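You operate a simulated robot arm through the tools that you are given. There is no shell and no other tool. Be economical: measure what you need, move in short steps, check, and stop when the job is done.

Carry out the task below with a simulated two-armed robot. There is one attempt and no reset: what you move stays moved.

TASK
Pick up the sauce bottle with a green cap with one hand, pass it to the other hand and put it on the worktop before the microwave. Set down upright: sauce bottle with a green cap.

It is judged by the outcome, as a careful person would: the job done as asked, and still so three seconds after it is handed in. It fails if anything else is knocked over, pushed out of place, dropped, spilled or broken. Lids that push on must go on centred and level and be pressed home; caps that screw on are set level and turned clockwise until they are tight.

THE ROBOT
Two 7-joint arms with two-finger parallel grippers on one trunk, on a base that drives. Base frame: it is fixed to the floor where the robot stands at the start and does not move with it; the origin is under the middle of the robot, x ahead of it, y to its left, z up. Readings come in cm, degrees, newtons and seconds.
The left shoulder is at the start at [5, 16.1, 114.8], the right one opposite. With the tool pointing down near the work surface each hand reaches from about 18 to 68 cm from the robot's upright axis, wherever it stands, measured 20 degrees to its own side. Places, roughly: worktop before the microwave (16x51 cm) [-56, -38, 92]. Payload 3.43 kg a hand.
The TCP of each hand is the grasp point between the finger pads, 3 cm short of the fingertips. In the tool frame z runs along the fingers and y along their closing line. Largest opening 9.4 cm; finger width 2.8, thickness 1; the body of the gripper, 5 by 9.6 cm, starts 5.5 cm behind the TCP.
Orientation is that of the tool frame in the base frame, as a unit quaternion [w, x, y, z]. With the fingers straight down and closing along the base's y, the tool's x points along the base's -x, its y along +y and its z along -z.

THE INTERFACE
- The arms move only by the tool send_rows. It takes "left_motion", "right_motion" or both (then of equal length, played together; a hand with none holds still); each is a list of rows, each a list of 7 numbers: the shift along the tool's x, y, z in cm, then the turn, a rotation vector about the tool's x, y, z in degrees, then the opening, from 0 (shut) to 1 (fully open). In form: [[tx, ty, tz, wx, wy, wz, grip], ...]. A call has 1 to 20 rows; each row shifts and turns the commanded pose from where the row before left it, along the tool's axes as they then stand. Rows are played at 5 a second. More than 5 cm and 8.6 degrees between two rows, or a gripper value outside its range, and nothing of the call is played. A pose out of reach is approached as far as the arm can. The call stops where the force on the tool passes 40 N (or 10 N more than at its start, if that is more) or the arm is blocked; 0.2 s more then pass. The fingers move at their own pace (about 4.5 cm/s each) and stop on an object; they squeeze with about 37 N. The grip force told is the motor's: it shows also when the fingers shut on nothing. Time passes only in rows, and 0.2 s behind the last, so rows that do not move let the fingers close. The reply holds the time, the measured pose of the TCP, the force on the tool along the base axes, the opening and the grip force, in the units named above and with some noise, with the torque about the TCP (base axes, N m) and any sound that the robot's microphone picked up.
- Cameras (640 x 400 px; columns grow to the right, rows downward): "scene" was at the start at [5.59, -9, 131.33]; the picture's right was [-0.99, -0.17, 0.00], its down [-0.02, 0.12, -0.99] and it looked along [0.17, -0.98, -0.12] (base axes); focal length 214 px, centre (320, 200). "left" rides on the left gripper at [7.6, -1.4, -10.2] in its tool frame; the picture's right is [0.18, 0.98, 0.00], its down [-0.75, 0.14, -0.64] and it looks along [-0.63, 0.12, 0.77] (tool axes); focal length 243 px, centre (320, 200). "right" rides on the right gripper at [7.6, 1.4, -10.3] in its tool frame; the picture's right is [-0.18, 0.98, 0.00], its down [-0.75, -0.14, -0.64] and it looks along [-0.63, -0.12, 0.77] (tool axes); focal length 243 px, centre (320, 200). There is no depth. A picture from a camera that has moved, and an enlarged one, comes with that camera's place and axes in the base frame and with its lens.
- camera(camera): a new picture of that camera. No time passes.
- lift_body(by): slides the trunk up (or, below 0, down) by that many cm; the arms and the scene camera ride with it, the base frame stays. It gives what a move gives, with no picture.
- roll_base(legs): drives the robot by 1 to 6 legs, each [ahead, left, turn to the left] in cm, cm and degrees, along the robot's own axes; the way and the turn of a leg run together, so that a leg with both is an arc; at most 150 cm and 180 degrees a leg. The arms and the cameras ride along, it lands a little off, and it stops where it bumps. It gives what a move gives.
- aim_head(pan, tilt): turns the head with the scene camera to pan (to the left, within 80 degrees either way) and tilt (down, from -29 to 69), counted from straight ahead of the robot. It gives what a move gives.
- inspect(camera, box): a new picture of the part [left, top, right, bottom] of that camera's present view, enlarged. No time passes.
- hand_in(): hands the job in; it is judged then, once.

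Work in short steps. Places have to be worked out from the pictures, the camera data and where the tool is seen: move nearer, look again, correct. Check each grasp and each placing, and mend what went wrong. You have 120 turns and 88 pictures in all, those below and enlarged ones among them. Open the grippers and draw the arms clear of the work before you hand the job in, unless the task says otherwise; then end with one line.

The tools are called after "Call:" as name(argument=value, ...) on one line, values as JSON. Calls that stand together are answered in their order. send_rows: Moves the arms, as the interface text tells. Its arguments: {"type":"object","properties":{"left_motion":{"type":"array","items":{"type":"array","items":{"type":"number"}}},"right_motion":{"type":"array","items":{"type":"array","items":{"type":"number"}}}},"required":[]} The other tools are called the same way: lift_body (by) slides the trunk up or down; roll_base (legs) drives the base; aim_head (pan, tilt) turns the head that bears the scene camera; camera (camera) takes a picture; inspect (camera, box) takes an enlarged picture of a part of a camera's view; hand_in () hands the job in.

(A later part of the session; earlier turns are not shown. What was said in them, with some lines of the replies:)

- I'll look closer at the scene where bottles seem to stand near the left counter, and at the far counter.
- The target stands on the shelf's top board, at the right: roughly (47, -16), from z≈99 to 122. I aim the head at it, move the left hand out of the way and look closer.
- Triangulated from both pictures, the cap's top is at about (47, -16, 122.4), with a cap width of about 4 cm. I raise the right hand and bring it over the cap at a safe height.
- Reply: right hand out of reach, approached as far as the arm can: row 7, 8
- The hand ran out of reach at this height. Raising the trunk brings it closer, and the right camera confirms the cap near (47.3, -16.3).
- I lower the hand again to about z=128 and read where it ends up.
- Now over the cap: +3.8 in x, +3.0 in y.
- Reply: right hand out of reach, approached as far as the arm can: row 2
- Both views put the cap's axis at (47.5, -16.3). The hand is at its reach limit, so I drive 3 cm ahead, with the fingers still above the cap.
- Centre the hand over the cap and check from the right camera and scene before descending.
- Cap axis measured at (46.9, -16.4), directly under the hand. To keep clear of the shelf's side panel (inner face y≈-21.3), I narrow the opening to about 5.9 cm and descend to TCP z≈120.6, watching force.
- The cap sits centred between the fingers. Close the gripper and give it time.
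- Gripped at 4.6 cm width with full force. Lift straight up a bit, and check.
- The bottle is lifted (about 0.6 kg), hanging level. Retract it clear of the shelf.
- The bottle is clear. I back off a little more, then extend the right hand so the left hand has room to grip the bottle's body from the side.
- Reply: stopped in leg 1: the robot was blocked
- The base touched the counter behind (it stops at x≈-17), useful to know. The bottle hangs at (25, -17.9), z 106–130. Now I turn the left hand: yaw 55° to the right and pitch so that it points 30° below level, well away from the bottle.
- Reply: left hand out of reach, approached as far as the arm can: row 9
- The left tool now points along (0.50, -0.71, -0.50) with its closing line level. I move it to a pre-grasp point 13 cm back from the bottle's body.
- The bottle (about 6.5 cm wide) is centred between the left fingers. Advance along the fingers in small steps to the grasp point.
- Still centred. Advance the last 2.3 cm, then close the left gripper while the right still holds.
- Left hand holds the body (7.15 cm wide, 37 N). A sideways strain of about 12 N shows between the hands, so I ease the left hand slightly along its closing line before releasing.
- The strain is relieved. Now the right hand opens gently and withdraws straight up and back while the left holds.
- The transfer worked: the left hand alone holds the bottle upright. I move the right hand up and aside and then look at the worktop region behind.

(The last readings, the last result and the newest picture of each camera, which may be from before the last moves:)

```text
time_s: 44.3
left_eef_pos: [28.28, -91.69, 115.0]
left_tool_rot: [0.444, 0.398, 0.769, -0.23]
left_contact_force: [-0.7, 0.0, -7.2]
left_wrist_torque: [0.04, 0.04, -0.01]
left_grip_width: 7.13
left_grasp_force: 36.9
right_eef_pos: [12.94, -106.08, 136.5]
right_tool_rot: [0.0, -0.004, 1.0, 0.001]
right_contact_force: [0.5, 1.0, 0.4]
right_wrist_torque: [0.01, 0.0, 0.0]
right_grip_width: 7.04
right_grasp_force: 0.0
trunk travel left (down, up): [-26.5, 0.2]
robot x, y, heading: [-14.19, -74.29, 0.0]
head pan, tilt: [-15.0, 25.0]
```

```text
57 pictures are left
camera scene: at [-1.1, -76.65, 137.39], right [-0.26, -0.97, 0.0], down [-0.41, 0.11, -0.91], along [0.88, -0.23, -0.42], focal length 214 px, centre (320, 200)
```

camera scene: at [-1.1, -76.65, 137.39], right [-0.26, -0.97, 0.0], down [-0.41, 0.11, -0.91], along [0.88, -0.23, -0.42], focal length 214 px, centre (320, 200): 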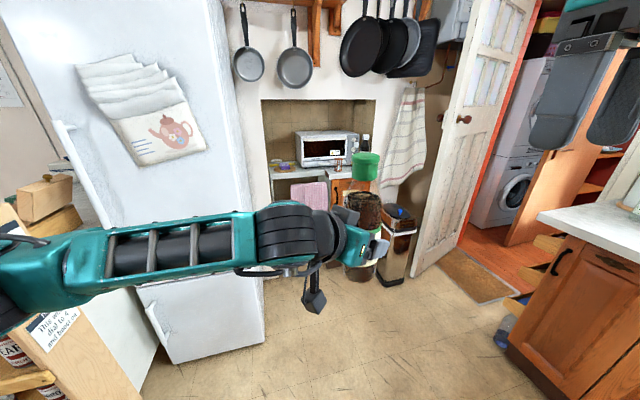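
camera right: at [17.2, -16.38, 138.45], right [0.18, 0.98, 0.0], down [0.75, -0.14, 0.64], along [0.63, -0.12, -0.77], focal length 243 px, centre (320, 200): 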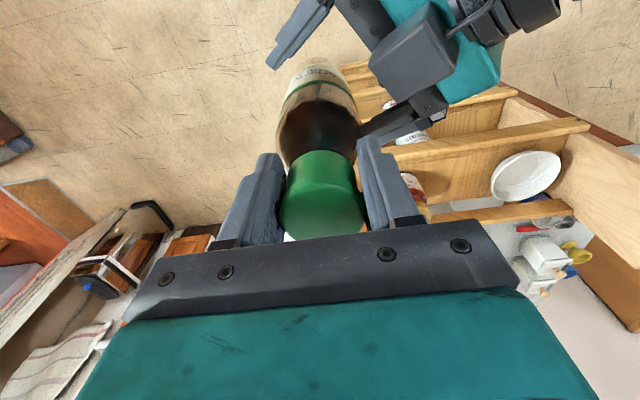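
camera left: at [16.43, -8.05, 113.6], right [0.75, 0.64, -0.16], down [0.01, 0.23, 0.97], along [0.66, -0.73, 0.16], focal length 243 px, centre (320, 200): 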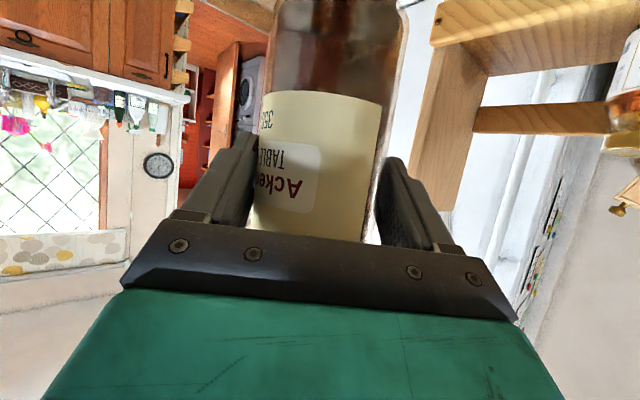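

Open floor here: fridge corner at about (87, -64), shelf well to the left. I drive ahead to the middle of the aisle and turn right by 90°, then look at the worktop.

Call:
roll_base(legs=[[24, 0, 0], [0, 0, -90]])

Call:
aim_head(pan=-70, tilt=20)

Call:
camera(camera="scene")

```text
time_s: 49.9
left_eef_pos: [-6.93, -116.69, 115.0]
left_tool_rot: [0.154, 0.824, 0.266, -0.476]
left_contact_force: [0.0, -0.5, -5.9]
left_wrist_torque: [0.0, -0.08, 0.03]
left_grip_width: 7.11
left_grasp_force: 36.5
right_eef_pos: [-21.58, -101.53, 136.6]
right_tool_rot: [0.0, 0.702, 0.712, 0.001]
right_contact_force: [-0.9, 0.1, 0.1]
right_wrist_torque: [-0.01, 0.01, -0.02]
right_grip_width: 7.05
right_grasp_force: 0.2
trunk travel left (down, up): [-26.5, 0.2]
robot x, y, heading: [9.75, -74.45, -89.3]
head pan, tilt: [-15.0, 25.0]
```

```text
time_s: 51.1
left_eef_pos: [-7.07, -116.83, 114.97]
left_tool_rot: [0.154, 0.823, 0.266, -0.477]
left_contact_force: [0.6, 0.1, -6.1]
left_wrist_torque: [0.01, -0.06, 0.0]
left_grip_width: 7.1
left_grasp_force: 36.6
right_eef_pos: [-21.54, -101.59, 136.43]
right_tool_rot: [0.001, 0.702, 0.712, 0.001]
right_contact_force: [0.8, 1.0, -0.2]
right_wrist_torque: [0.01, 0.01, 0.01]
right_grip_width: 7.04
right_grasp_force: 0.1
trunk travel left (down, up): [-26.5, 0.2]
robot x, y, heading: [10.02, -74.42, -89.1]
head pan, tilt: [-70.0, 20.0]
```

```text
56 pictures are left
camera scene: at [1.28, -81.58, 138.2], right [-0.35, 0.94, 0.0], down [0.32, 0.12, -0.94], along [-0.88, -0.33, -0.34], focal length 214 px, centre (320, 200)
```

scene: 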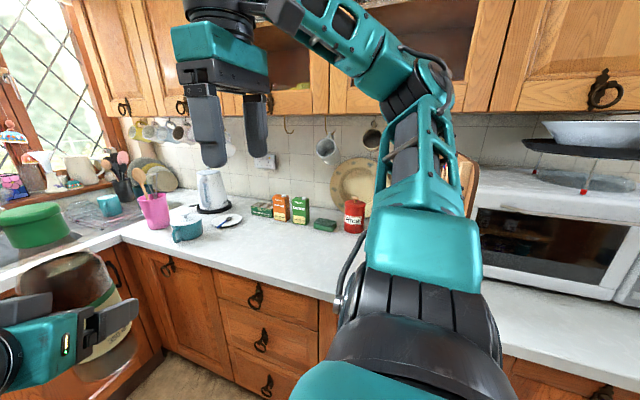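

The microwave is at the right with a clear strip before it. Turn the remaining 90° and look at the strip head-on.

Call:
roll_base(legs=[[0, 0, -90.5]])

Call:
aim_head(pan=-20, tilt=30)

Call:
camera(camera="scene")

```text
time_s: 55.4
left_eef_pos: [-32.27, -56.71, 115.0]
left_tool_rot: [-0.231, 0.768, -0.401, -0.443]
left_contact_force: [-0.3, 0.2, -5.7]
left_wrist_torque: [-0.03, -0.02, 0.05]
left_grip_width: 7.13
left_grasp_force: 36.6
right_eef_pos: [-16.84, -42.53, 136.51]
right_tool_rot: [0.0, 1.0, -0.001, 0.0]
right_contact_force: [1.1, 0.1, -0.3]
right_wrist_torque: [0.0, -0.02, 0.02]
right_grip_width: 7.03
right_grasp_force: 0.1
trunk travel left (down, up): [-26.5, 0.2]
robot x, y, heading: [10.22, -74.43, 179.8]
head pan, tilt: [-70.0, 20.0]
```

```text
time_s: 56.6
left_eef_pos: [-32.29, -56.73, 114.87]
left_tool_rot: [-0.231, 0.768, -0.4, -0.444]
left_contact_force: [0.0, 0.2, -6.0]
left_wrist_torque: [-0.05, -0.04, 0.0]
left_grip_width: 7.11
left_grasp_force: 37.6
right_eef_pos: [-16.84, -42.48, 136.57]
right_tool_rot: [0.001, 1.0, -0.001, 0.0]
right_contact_force: [0.3, -0.2, -0.5]
right_wrist_torque: [-0.02, 0.01, 0.0]
right_grip_width: 7.08
right_grasp_force: 0.0
trunk travel left (down, up): [-26.5, 0.2]
robot x, y, heading: [10.01, -74.61, 180.0]
head pan, tilt: [-20.0, 30.0]
```

```text
55 pictures are left
camera scene: at [-2.57, -71.07, 136.59], right [0.35, 0.94, 0.0], down [0.47, -0.17, -0.87], along [-0.81, 0.3, -0.5], focal length 214 px, centre (320, 200)
```

scene: 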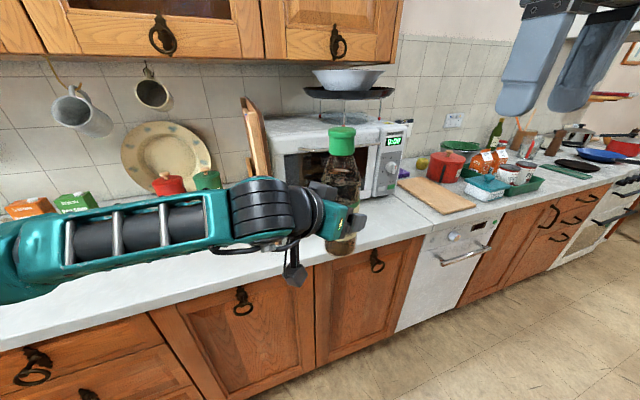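

Clear strip before the microwave confirmed (edge x≈-46, microwave front x≈-64). I strafe right 15 cm and drive ahead 18 cm, keeping the bottle 14 cm above the worktop.

Call:
roll_base(legs=[[0, -15, 0], [18, 0, 0]])

Call:
aim_head(pan=-15, tilt=40)

Call:
camera(camera="scene")

Call:
camera(camera="right")

```text
time_s: 59.6
left_eef_pos: [-50.12, -41.74, 115.02]
left_tool_rot: [-0.233, 0.766, -0.402, -0.443]
left_contact_force: [0.3, -0.2, -6.6]
left_wrist_torque: [-0.06, -0.02, -0.01]
left_grip_width: 7.11
left_grasp_force: 36.9
right_eef_pos: [-34.69, -27.46, 136.48]
right_tool_rot: [0.001, 1.0, -0.002, 0.001]
right_contact_force: [-0.5, 0.0, -0.3]
right_wrist_torque: [-0.02, -0.07, 0.01]
right_grip_width: 7.04
right_grasp_force: 0.1
trunk travel left (down, up): [-26.5, 0.2]
robot x, y, heading: [-7.64, -59.19, 179.5]
head pan, tilt: [-20.0, 30.0]
```

```text
time_s: 60.4
left_eef_pos: [-50.01, -41.64, 114.9]
left_tool_rot: [-0.232, 0.767, -0.401, -0.443]
left_contact_force: [-0.6, 0.0, -5.8]
left_wrist_torque: [-0.07, -0.03, -0.01]
left_grip_width: 7.12
left_grasp_force: 37.0
right_eef_pos: [-34.57, -27.47, 136.51]
right_tool_rot: [0.0, 1.0, -0.002, -0.001]
right_contact_force: [0.3, 0.4, 0.5]
right_wrist_torque: [-0.01, -0.01, -0.02]
right_grip_width: 7.06
right_grasp_force: 0.1
trunk travel left (down, up): [-26.5, 0.2]
robot x, y, heading: [-8.07, -59.33, 179.7]
head pan, tilt: [-15.0, 40.0]
```

```text
54 pictures are left
camera scene: at [-20.2, -57.01, 135.06], right [0.27, 0.96, 0.0], down [0.62, -0.17, -0.77], along [-0.74, 0.2, -0.64], focal length 214 px, centre (320, 200)
```

scene: 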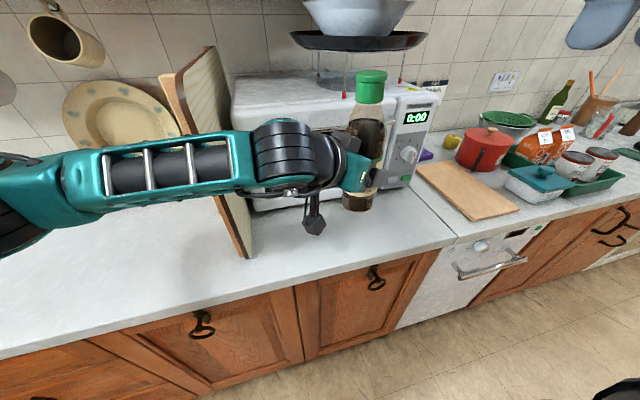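

```text
53 pictures are left
camera right: at [-27.14, -28.95, 146.78], right [-0.19, -0.98, 0.0], down [-0.75, 0.15, 0.64], along [-0.63, 0.12, -0.77], focal length 243 px, centre (320, 200)
```

right: 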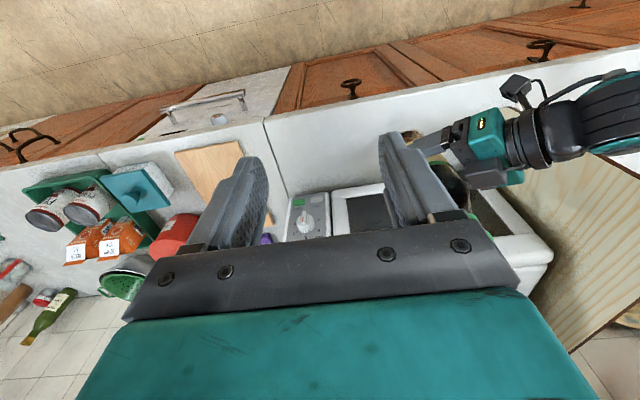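

A chopping board stands at the microwave's left (front edge near x≈-55, y≈-67), close to the left forearm. I draw the right hand back, back up slightly, strafe right and turn 20° left so the forearm stays clear of the board while the bottle comes over the strip.

Call:
send_rows(right_motion=[[2, 0, 0, 0, 0, 0, 0.75], [3, 0, 0, 0, 0, 0, 0.75], [3, 0, 0, 0, 0, 0, 0.75], [0, 0, 0, 0, 0, 0, 0.75]])

Call:
roll_base(legs=[[-5, 0, 0], [0, -17, 0], [0, 0, 20]])

Call:
camera(camera="scene")

```text
time_s: 61.4
left_eef_pos: [-50.07, -41.61, 114.91]
left_tool_rot: [-0.233, 0.767, -0.402, -0.443]
left_contact_force: [-0.4, 0.4, -6.3]
left_wrist_torque: [-0.03, -0.03, 0.04]
left_grip_width: 7.14
left_grasp_force: 36.9
right_eef_pos: [-26.63, -27.61, 136.52]
right_tool_rot: [0.0, 1.0, -0.003, 0.001]
right_contact_force: [0.8, -0.3, 0.4]
right_wrist_torque: [0.0, -0.01, 0.01]
right_grip_width: 7.04
right_grasp_force: 0.1
trunk travel left (down, up): [-26.5, 0.2]
robot x, y, heading: [-7.85, -59.51, 179.8]
head pan, tilt: [-15.0, 40.0]
```

```text
time_s: 65.1
left_eef_pos: [-48.52, -40.06, 114.93]
left_tool_rot: [-0.154, 0.824, -0.264, -0.477]
left_contact_force: [-0.7, -0.8, -6.1]
left_wrist_torque: [-0.03, -0.02, 0.01]
left_grip_width: 7.11
left_grasp_force: 37.1
right_eef_pos: [-31.03, -18.8, 136.48]
right_tool_rot: [0.001, 0.985, 0.171, 0.0]
right_contact_force: [0.5, -0.3, -0.1]
right_wrist_torque: [-0.01, 0.03, -0.01]
right_grip_width: 7.03
right_grasp_force: 0.0
trunk travel left (down, up): [-26.5, 0.2]
robot x, y, heading: [-3.07, -42.48, -160.4]
head pan, tilt: [-15.0, 40.0]
```

```text
52 pictures are left
camera scene: at [-15.19, -44.33, 135.05], right [-0.08, 1.0, 0.0], down [0.64, 0.05, -0.77], along [-0.76, -0.06, -0.64], focal length 214 px, centre (320, 200)
```

scene: 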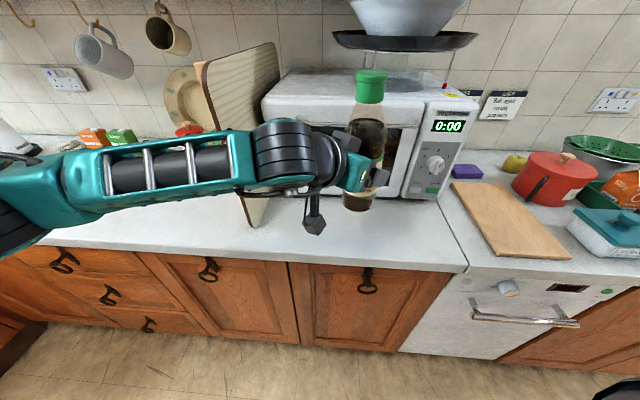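

The forearm is now well clear of the board. Drive 7 cm ahead and 2.5 cm right to bring the bottle over the middle of the strip.

Call:
roll_base(legs=[[7, -2.5, 0]])

Call:
camera(camera="scene")

Call:
camera(camera="left")

```text
time_s: 66.1
left_eef_pos: [-56.1, -39.98, 114.92]
left_tool_rot: [-0.153, 0.825, -0.265, -0.476]
left_contact_force: [-0.6, 0.5, -7.0]
left_wrist_torque: [-0.03, -0.09, -0.02]
left_grip_width: 7.11
left_grasp_force: 37.3
right_eef_pos: [-38.75, -18.87, 136.38]
right_tool_rot: [0.001, 0.986, 0.17, 0.0]
right_contact_force: [-0.3, -0.4, 0.3]
right_wrist_torque: [0.0, -0.01, 0.01]
right_grip_width: 7.05
right_grasp_force: 0.0
trunk travel left (down, up): [-26.5, 0.2]
robot x, y, heading: [-10.34, -42.53, -160.4]
head pan, tilt: [-15.0, 40.0]
```

```text
51 pictures are left
camera scene: at [-22.83, -44.36, 135.04], right [-0.08, 1.0, 0.0], down [0.64, 0.05, -0.77], along [-0.76, -0.06, -0.64], focal length 214 px, centre (320, 200)
```

scene: 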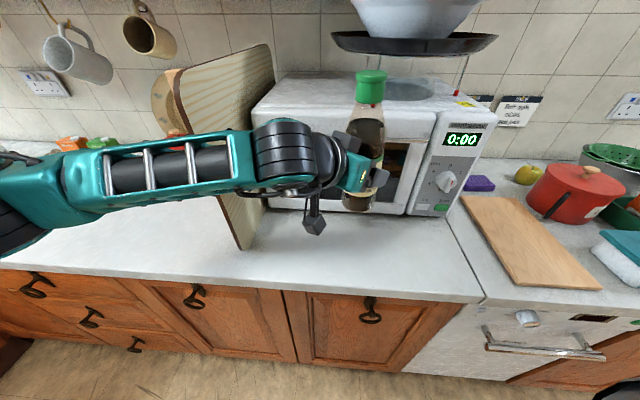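

```text
50 pictures are left
camera left: at [-45.13, -46.28, 113.53], right [-0.5, -0.85, -0.16], down [0.06, -0.22, 0.97], along [-0.87, 0.47, 0.16], focal length 243 px, centre (320, 200)
```

left: 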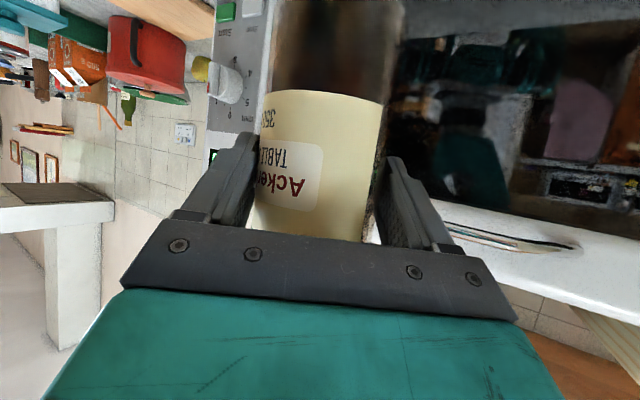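

The bottle is over (-56, -40), fingertips clear of the microwave. I lower the trunk 9 cm (keeps the arm shape), leaving the last few cm to force-guarded arm steps.

Call:
lift_body(by=-9)

Call:
camera(camera="scene")

Call:
camera(camera="right")

```text
time_s: 67.4
left_eef_pos: [-56.01, -40.1, 105.88]
left_tool_rot: [-0.152, 0.825, -0.263, -0.476]
left_contact_force: [-0.3, -0.1, -5.5]
left_wrist_torque: [-0.02, -0.06, 0.01]
left_grip_width: 7.1
left_grasp_force: 36.9
right_eef_pos: [-38.63, -18.89, 127.45]
right_tool_rot: [0.001, 0.986, 0.17, 0.0]
right_contact_force: [-0.2, 0.4, 0.1]
right_wrist_torque: [-0.01, 0.04, 0.01]
right_grip_width: 7.04
right_grasp_force: 0.1
trunk travel left (down, up): [-17.5, 9.2]
robot x, y, heading: [-10.06, -42.65, -160.6]
head pan, tilt: [-15.0, 40.0]
```

```text
49 pictures are left
camera scene: at [-22.72, -44.36, 126.06], right [-0.08, 1.0, 0.0], down [0.64, 0.05, -0.77], along [-0.76, -0.06, -0.64], focal length 214 px, centre (320, 200)
```

scene: 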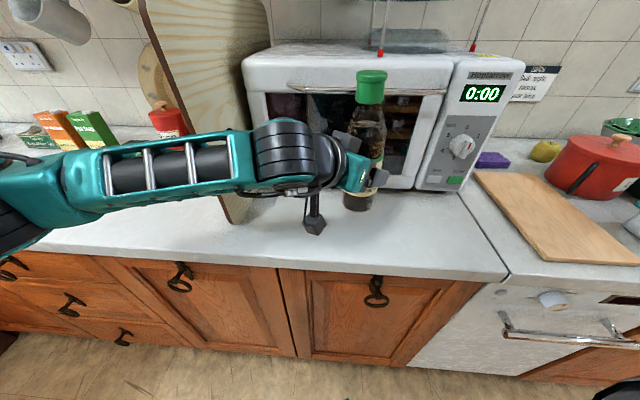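

```text
48 pictures are left
camera right: at [-31.15, -17.64, 137.71], right [0.16, -0.99, 0.0], down [-0.76, -0.12, 0.64], along [-0.63, -0.1, -0.77], focal length 243 px, centre (320, 200)
```

right: 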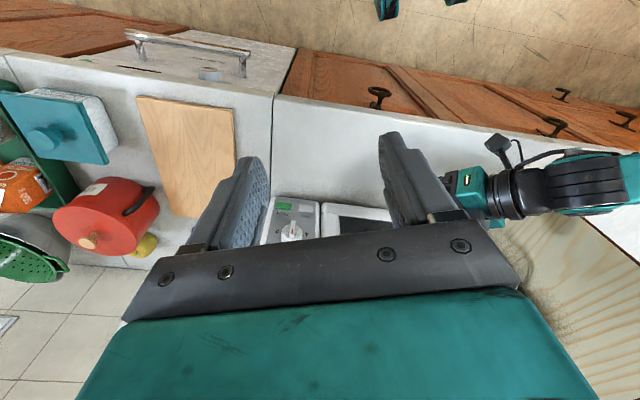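

Level and clear all round. Lower with the arm in 1 cm steps by 4 cm.

Call:
send_rows(left_motion=[[0.87, 0, 0.5, 0, 0, 0, 0], [0.87, 0, 0.5, 0, 0, 0, 0], [0.87, 0, 0.5, 0, 0, 0, 0], [0.87, 0, 0.5, 0, 0, 0, 0], [0, 0, 0, 0, 0, 0, 0]])

Call:
inspect(camera="scene", box=[270, 50, 470, 250])

```text
time_s: 68.6
left_eef_pos: [-56.08, -40.03, 101.9]
left_tool_rot: [-0.152, 0.825, -0.262, -0.477]
left_contact_force: [0.0, -0.8, -6.6]
left_wrist_torque: [-0.01, -0.06, 0.03]
left_grip_width: 7.12
left_grasp_force: 37.3
right_eef_pos: [-38.57, -18.76, 127.58]
right_tool_rot: [0.001, 0.985, 0.17, 0.0]
right_contact_force: [1.1, -0.5, -0.1]
right_wrist_torque: [0.0, 0.01, 0.05]
right_grip_width: 7.07
right_grasp_force: 0.0
trunk travel left (down, up): [-17.5, 9.2]
robot x, y, heading: [-10.66, -42.61, -160.6]
head pan, tilt: [-15.0, 40.0]
```

```text
2.00 times, centred on (370, 150) of scene
camera zoom: at [-22.73, -44.35, 126.06], right [-0.08, 1.0, 0.0], down [0.64, 0.05, -0.77], along [-0.76, -0.06, -0.64], focal length 429 px, centre (220, 300)
```

zoom: 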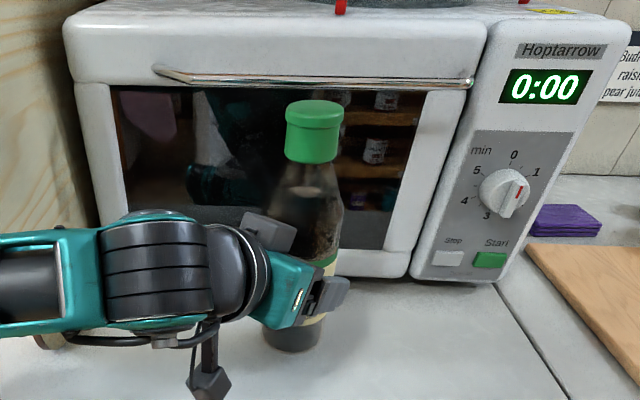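

Nearly down, bottle upright. Small 0.3 cm steps now, watching for the load to leave the hand.

Call:
send_rows(left_motion=[[0.26, 0, 0.15, 0, 0, 0, 0], [0.26, 0, 0.15, 0, 0, 0, 0], [0.26, 0, 0.15, 0, 0, 0, 0], [0.26, 0, 0.15, 0, 0, 0, 0], [0, 0, 0, 0, 0, 0, 0]])

```text
time_s: 69.8
left_eef_pos: [-56.02, -40.18, 100.72]
left_tool_rot: [-0.154, 0.824, -0.265, -0.476]
left_contact_force: [0.1, -0.6, -6.2]
left_wrist_torque: [-0.01, -0.05, -0.02]
left_grip_width: 7.12
left_grasp_force: 36.4
right_eef_pos: [-38.59, -18.91, 127.44]
right_tool_rot: [0.001, 0.986, 0.169, 0.0]
right_contact_force: [0.3, -0.2, 0.7]
right_wrist_torque: [-0.01, -0.02, 0.0]
right_grip_width: 7.03
right_grasp_force: 0.1
trunk travel left (down, up): [-17.5, 9.2]
robot x, y, heading: [-10.62, -42.62, -160.5]
head pan, tilt: [-15.0, 40.0]
```

Call:
send_rows(left_motion=[[0.17, 0, 0.1, 0, 0, 0, 0], [0.17, 0, 0.1, 0, 0, 0, 0], [0.17, 0, 0.1, 0, 0, 0, 0], [0, 0, 0, 0, 0, 0, 0]])

Call:
inspect(camera="scene", box=[320, 150, 440, 250])

```text
time_s: 70.8
left_eef_pos: [-56.04, -40.06, 99.98]
left_tool_rot: [-0.153, 0.825, -0.265, -0.476]
left_contact_force: [-0.5, 0.2, -6.4]
left_wrist_torque: [-0.09, -0.05, -0.01]
left_grip_width: 7.1
left_grasp_force: 37.2
right_eef_pos: [-38.61, -18.86, 127.43]
right_tool_rot: [0.001, 0.986, 0.169, 0.0]
right_contact_force: [-0.4, -0.4, 0.0]
right_wrist_torque: [0.01, 0.03, -0.01]
right_grip_width: 7.03
right_grasp_force: 0.1
trunk travel left (down, up): [-17.5, 9.2]
robot x, y, heading: [-10.64, -42.49, -160.5]
head pan, tilt: [-15.0, 40.0]
```

```text
4.00 times, centred on (380, 200) of scene
camera zoom: at [-22.74, -44.35, 126.06], right [-0.08, 1.0, 0.0], down [0.64, 0.05, -0.77], along [-0.76, -0.06, -0.64], focal length 858 px, centre (80, 200)
```

zoom: 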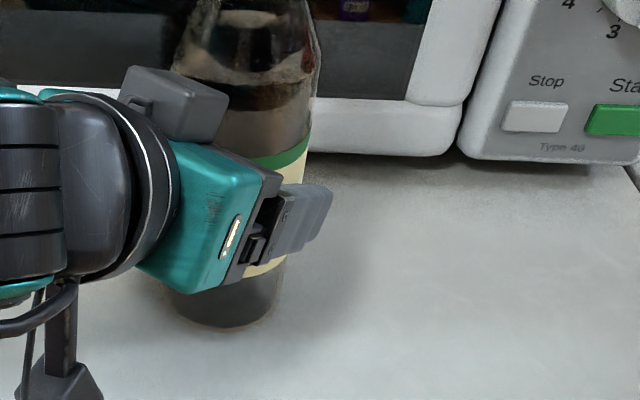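

The base's front edge works out at z≈93, so about 1 cm remains. Continue in 0.2 cm steps.

Call:
send_rows(left_motion=[[0.17, 0, 0.1, 0, 0, 0, 0], [0.17, 0, 0.1, 0, 0, 0, 0], [0.17, 0, 0.1, 0, 0, 0, 0], [0, 0, 0, 0, 0, 0, 0]])

```text
time_s: 71.8
left_eef_pos: [-56.14, -40.06, 99.76]
left_tool_rot: [-0.152, 0.824, -0.264, -0.478]
left_contact_force: [-0.1, -2.8, 5.1]
left_wrist_torque: [-0.48, -0.07, -0.01]
left_grip_width: 7.1
left_grasp_force: 36.4
right_eef_pos: [-38.51, -18.77, 127.46]
right_tool_rot: [0.0, 0.986, 0.168, 0.0]
right_contact_force: [0.2, -0.3, 0.6]
right_wrist_torque: [0.0, 0.0, -0.02]
right_grip_width: 7.03
right_grasp_force: 0.1
trunk travel left (down, up): [-17.5, 9.2]
robot x, y, heading: [-10.93, -42.6, -160.7]
head pan, tilt: [-15.0, 40.0]
```

Contact: the load went from -6.4 to +5 N, so the bottle stands on the worktop. Ease 0.2 cm and open the left gripper slowly.

Call:
send_rows(left_motion=[[-0.13, 0, -0.07, 0, 0, 0, 0], [0, 0, 0, 0, 0, 0, 0.78], [0, 0, 0, 0, 0, 0, 0.82], [0, 0, 0, 0, 0, 0, 0.9], [0, 0, 0, 0, 0, 0, 1], [0, 0, 0, 0, 0, 0, 1]])

Call:
camera(camera="left")

Call:
inspect(camera="scene", box=[270, 50, 470, 250])

```text
time_s: 73.2
left_eef_pos: [-55.96, -40.14, 99.63]
left_tool_rot: [-0.152, 0.825, -0.263, -0.477]
left_contact_force: [-0.1, -0.1, 0.0]
left_wrist_torque: [0.0, -0.03, -0.01]
left_grip_width: 9.4
left_grasp_force: 0.1
right_eef_pos: [-38.64, -18.84, 127.51]
right_tool_rot: [0.0, 0.986, 0.169, 0.001]
right_contact_force: [0.2, 0.5, -0.1]
right_wrist_torque: [-0.01, 0.0, 0.01]
right_grip_width: 7.04
right_grasp_force: 0.0
trunk travel left (down, up): [-17.5, 9.2]
robot x, y, heading: [-10.27, -42.85, -160.6]
head pan, tilt: [-15.0, 40.0]
```

```text
45 pictures are left
camera left: at [-45.04, -46.29, 98.25], right [-0.5, -0.85, -0.16], down [0.06, -0.22, 0.97], along [-0.87, 0.47, 0.16], focal length 243 px, centre (320, 200)
```

left: 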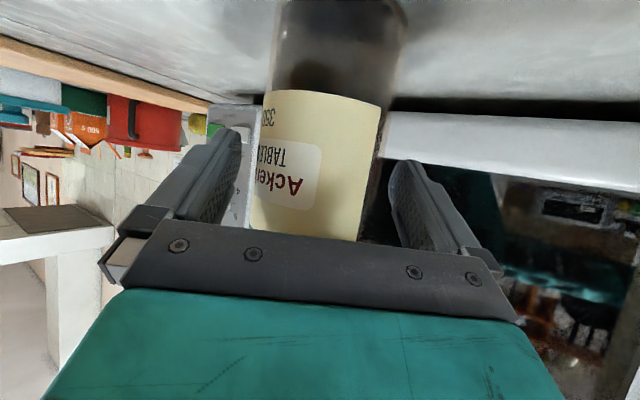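

```text
2.00 times, centred on (370, 150) of scene
camera zoom: at [-22.69, -44.36, 126.06], right [-0.08, 1.0, 0.0], down [0.64, 0.05, -0.77], along [-0.76, -0.06, -0.64], focal length 429 px, centre (220, 300)
```

zoom: 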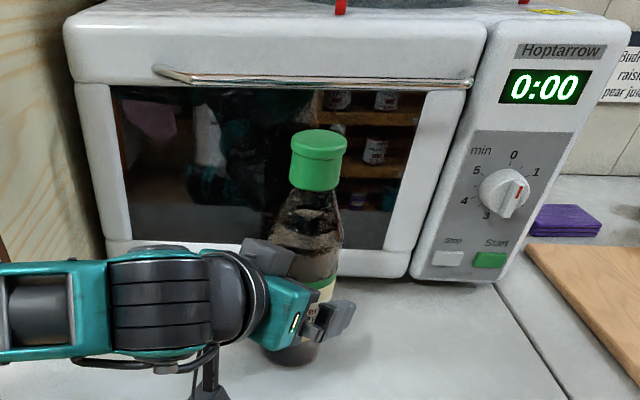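

The bottle stands upright and free. Withdraw the left hand back along its fingers.

Call:
send_rows(left_motion=[[0, 0, -1.5, 0, 0, 0, 1], [0, 0, -2, 0, 0, 0, 1], [0, 0, -2, 0, 0, 0, 1], [0, 0, -2, 0, 0, 0, 1], [0, 0, -2, 0, 0, 0, 1], [0, 0, -2, 0, 0, 0, 1], [0, 0, 0, 0, 0, 0, 1]])

Call:
camera(camera="scene")

```text
time_s: 74.8
left_eef_pos: [-47.86, -45.97, 105.46]
left_tool_rot: [-0.152, 0.825, -0.264, -0.476]
left_contact_force: [-0.1, 1.7, -0.1]
left_wrist_torque: [-0.02, 0.03, 0.04]
left_grip_width: 9.39
left_grasp_force: 0.0
right_eef_pos: [-38.7, -18.8, 127.46]
right_tool_rot: [0.001, 0.986, 0.169, 0.0]
right_contact_force: [-0.4, 0.0, -0.8]
right_wrist_torque: [-0.04, 0.01, 0.01]
right_grip_width: 7.06
right_grasp_force: 0.1
trunk travel left (down, up): [-17.5, 9.2]
robot x, y, heading: [-10.4, -42.65, -160.4]
head pan, tilt: [-15.0, 40.0]
```

```text
43 pictures are left
camera scene: at [-22.7, -44.35, 126.06], right [-0.08, 1.0, 0.0], down [0.64, 0.05, -0.77], along [-0.76, -0.06, -0.64], focal length 214 px, centre (320, 200)
```

scene: 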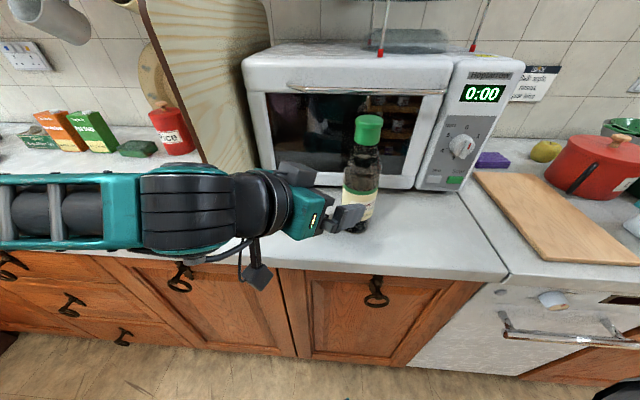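

The bottle stands free. Back the base away by 15 cm to draw both arms clear, then verify.

Call:
roll_base(legs=[[-15, 0, 0]])

Call:
camera(camera="scene")

Call:
inspect(camera="scene", box=[270, 50, 470, 250])

```text
time_s: 76.2
left_eef_pos: [-33.75, -40.78, 105.53]
left_tool_rot: [-0.152, 0.825, -0.265, -0.476]
left_contact_force: [-0.4, -0.9, -0.2]
left_wrist_torque: [0.01, -0.02, 0.01]
left_grip_width: 9.42
left_grasp_force: 0.1
right_eef_pos: [-24.56, -13.79, 127.45]
right_tool_rot: [0.002, 0.986, 0.169, -0.001]
right_contact_force: [0.6, -0.2, -0.3]
right_wrist_torque: [0.0, 0.03, 0.01]
right_grip_width: 7.06
right_grasp_force: 0.1
trunk travel left (down, up): [-17.5, 9.2]
robot x, y, heading: [3.31, -37.68, -161.0]
head pan, tilt: [-15.0, 40.0]
```

```text
42 pictures are left
camera scene: at [-8.73, -39.43, 126.07], right [-0.08, 1.0, 0.0], down [0.64, 0.05, -0.77], along [-0.76, -0.06, -0.64], focal length 214 px, centre (320, 200)
```

scene: 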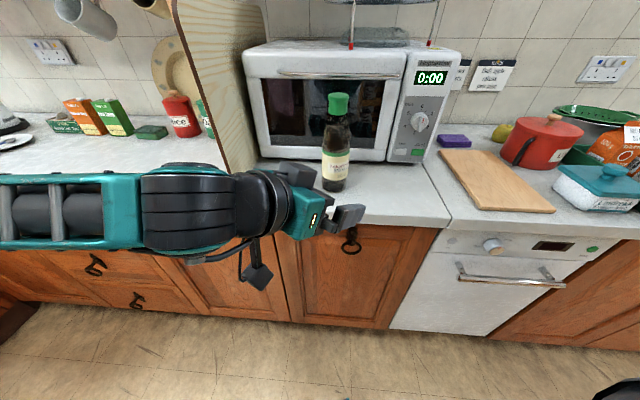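

```text
2.00 times, centred on (370, 150) of scene
camera zoom: at [-8.73, -39.43, 126.07], right [-0.08, 1.0, 0.0], down [0.64, 0.05, -0.77], along [-0.76, -0.06, -0.64], focal length 429 px, centre (220, 300)
```

zoom: 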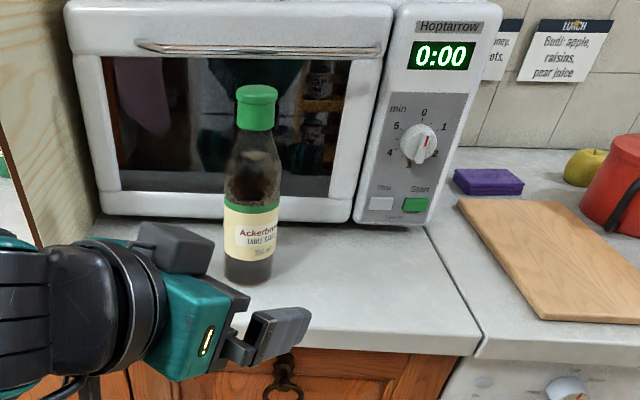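

The bottle stands upright on the strip before the microwave, everything else is in place and both hands are clear.

Call:
hand_in()

```text
The job is handed in.
```

The green-capped sauce bottle was picked up with the right hand, passed to the left hand and set down upright on the worktop before the microwave; the base bumped the counter once while backing up, and nothing looked moved in the pictures.
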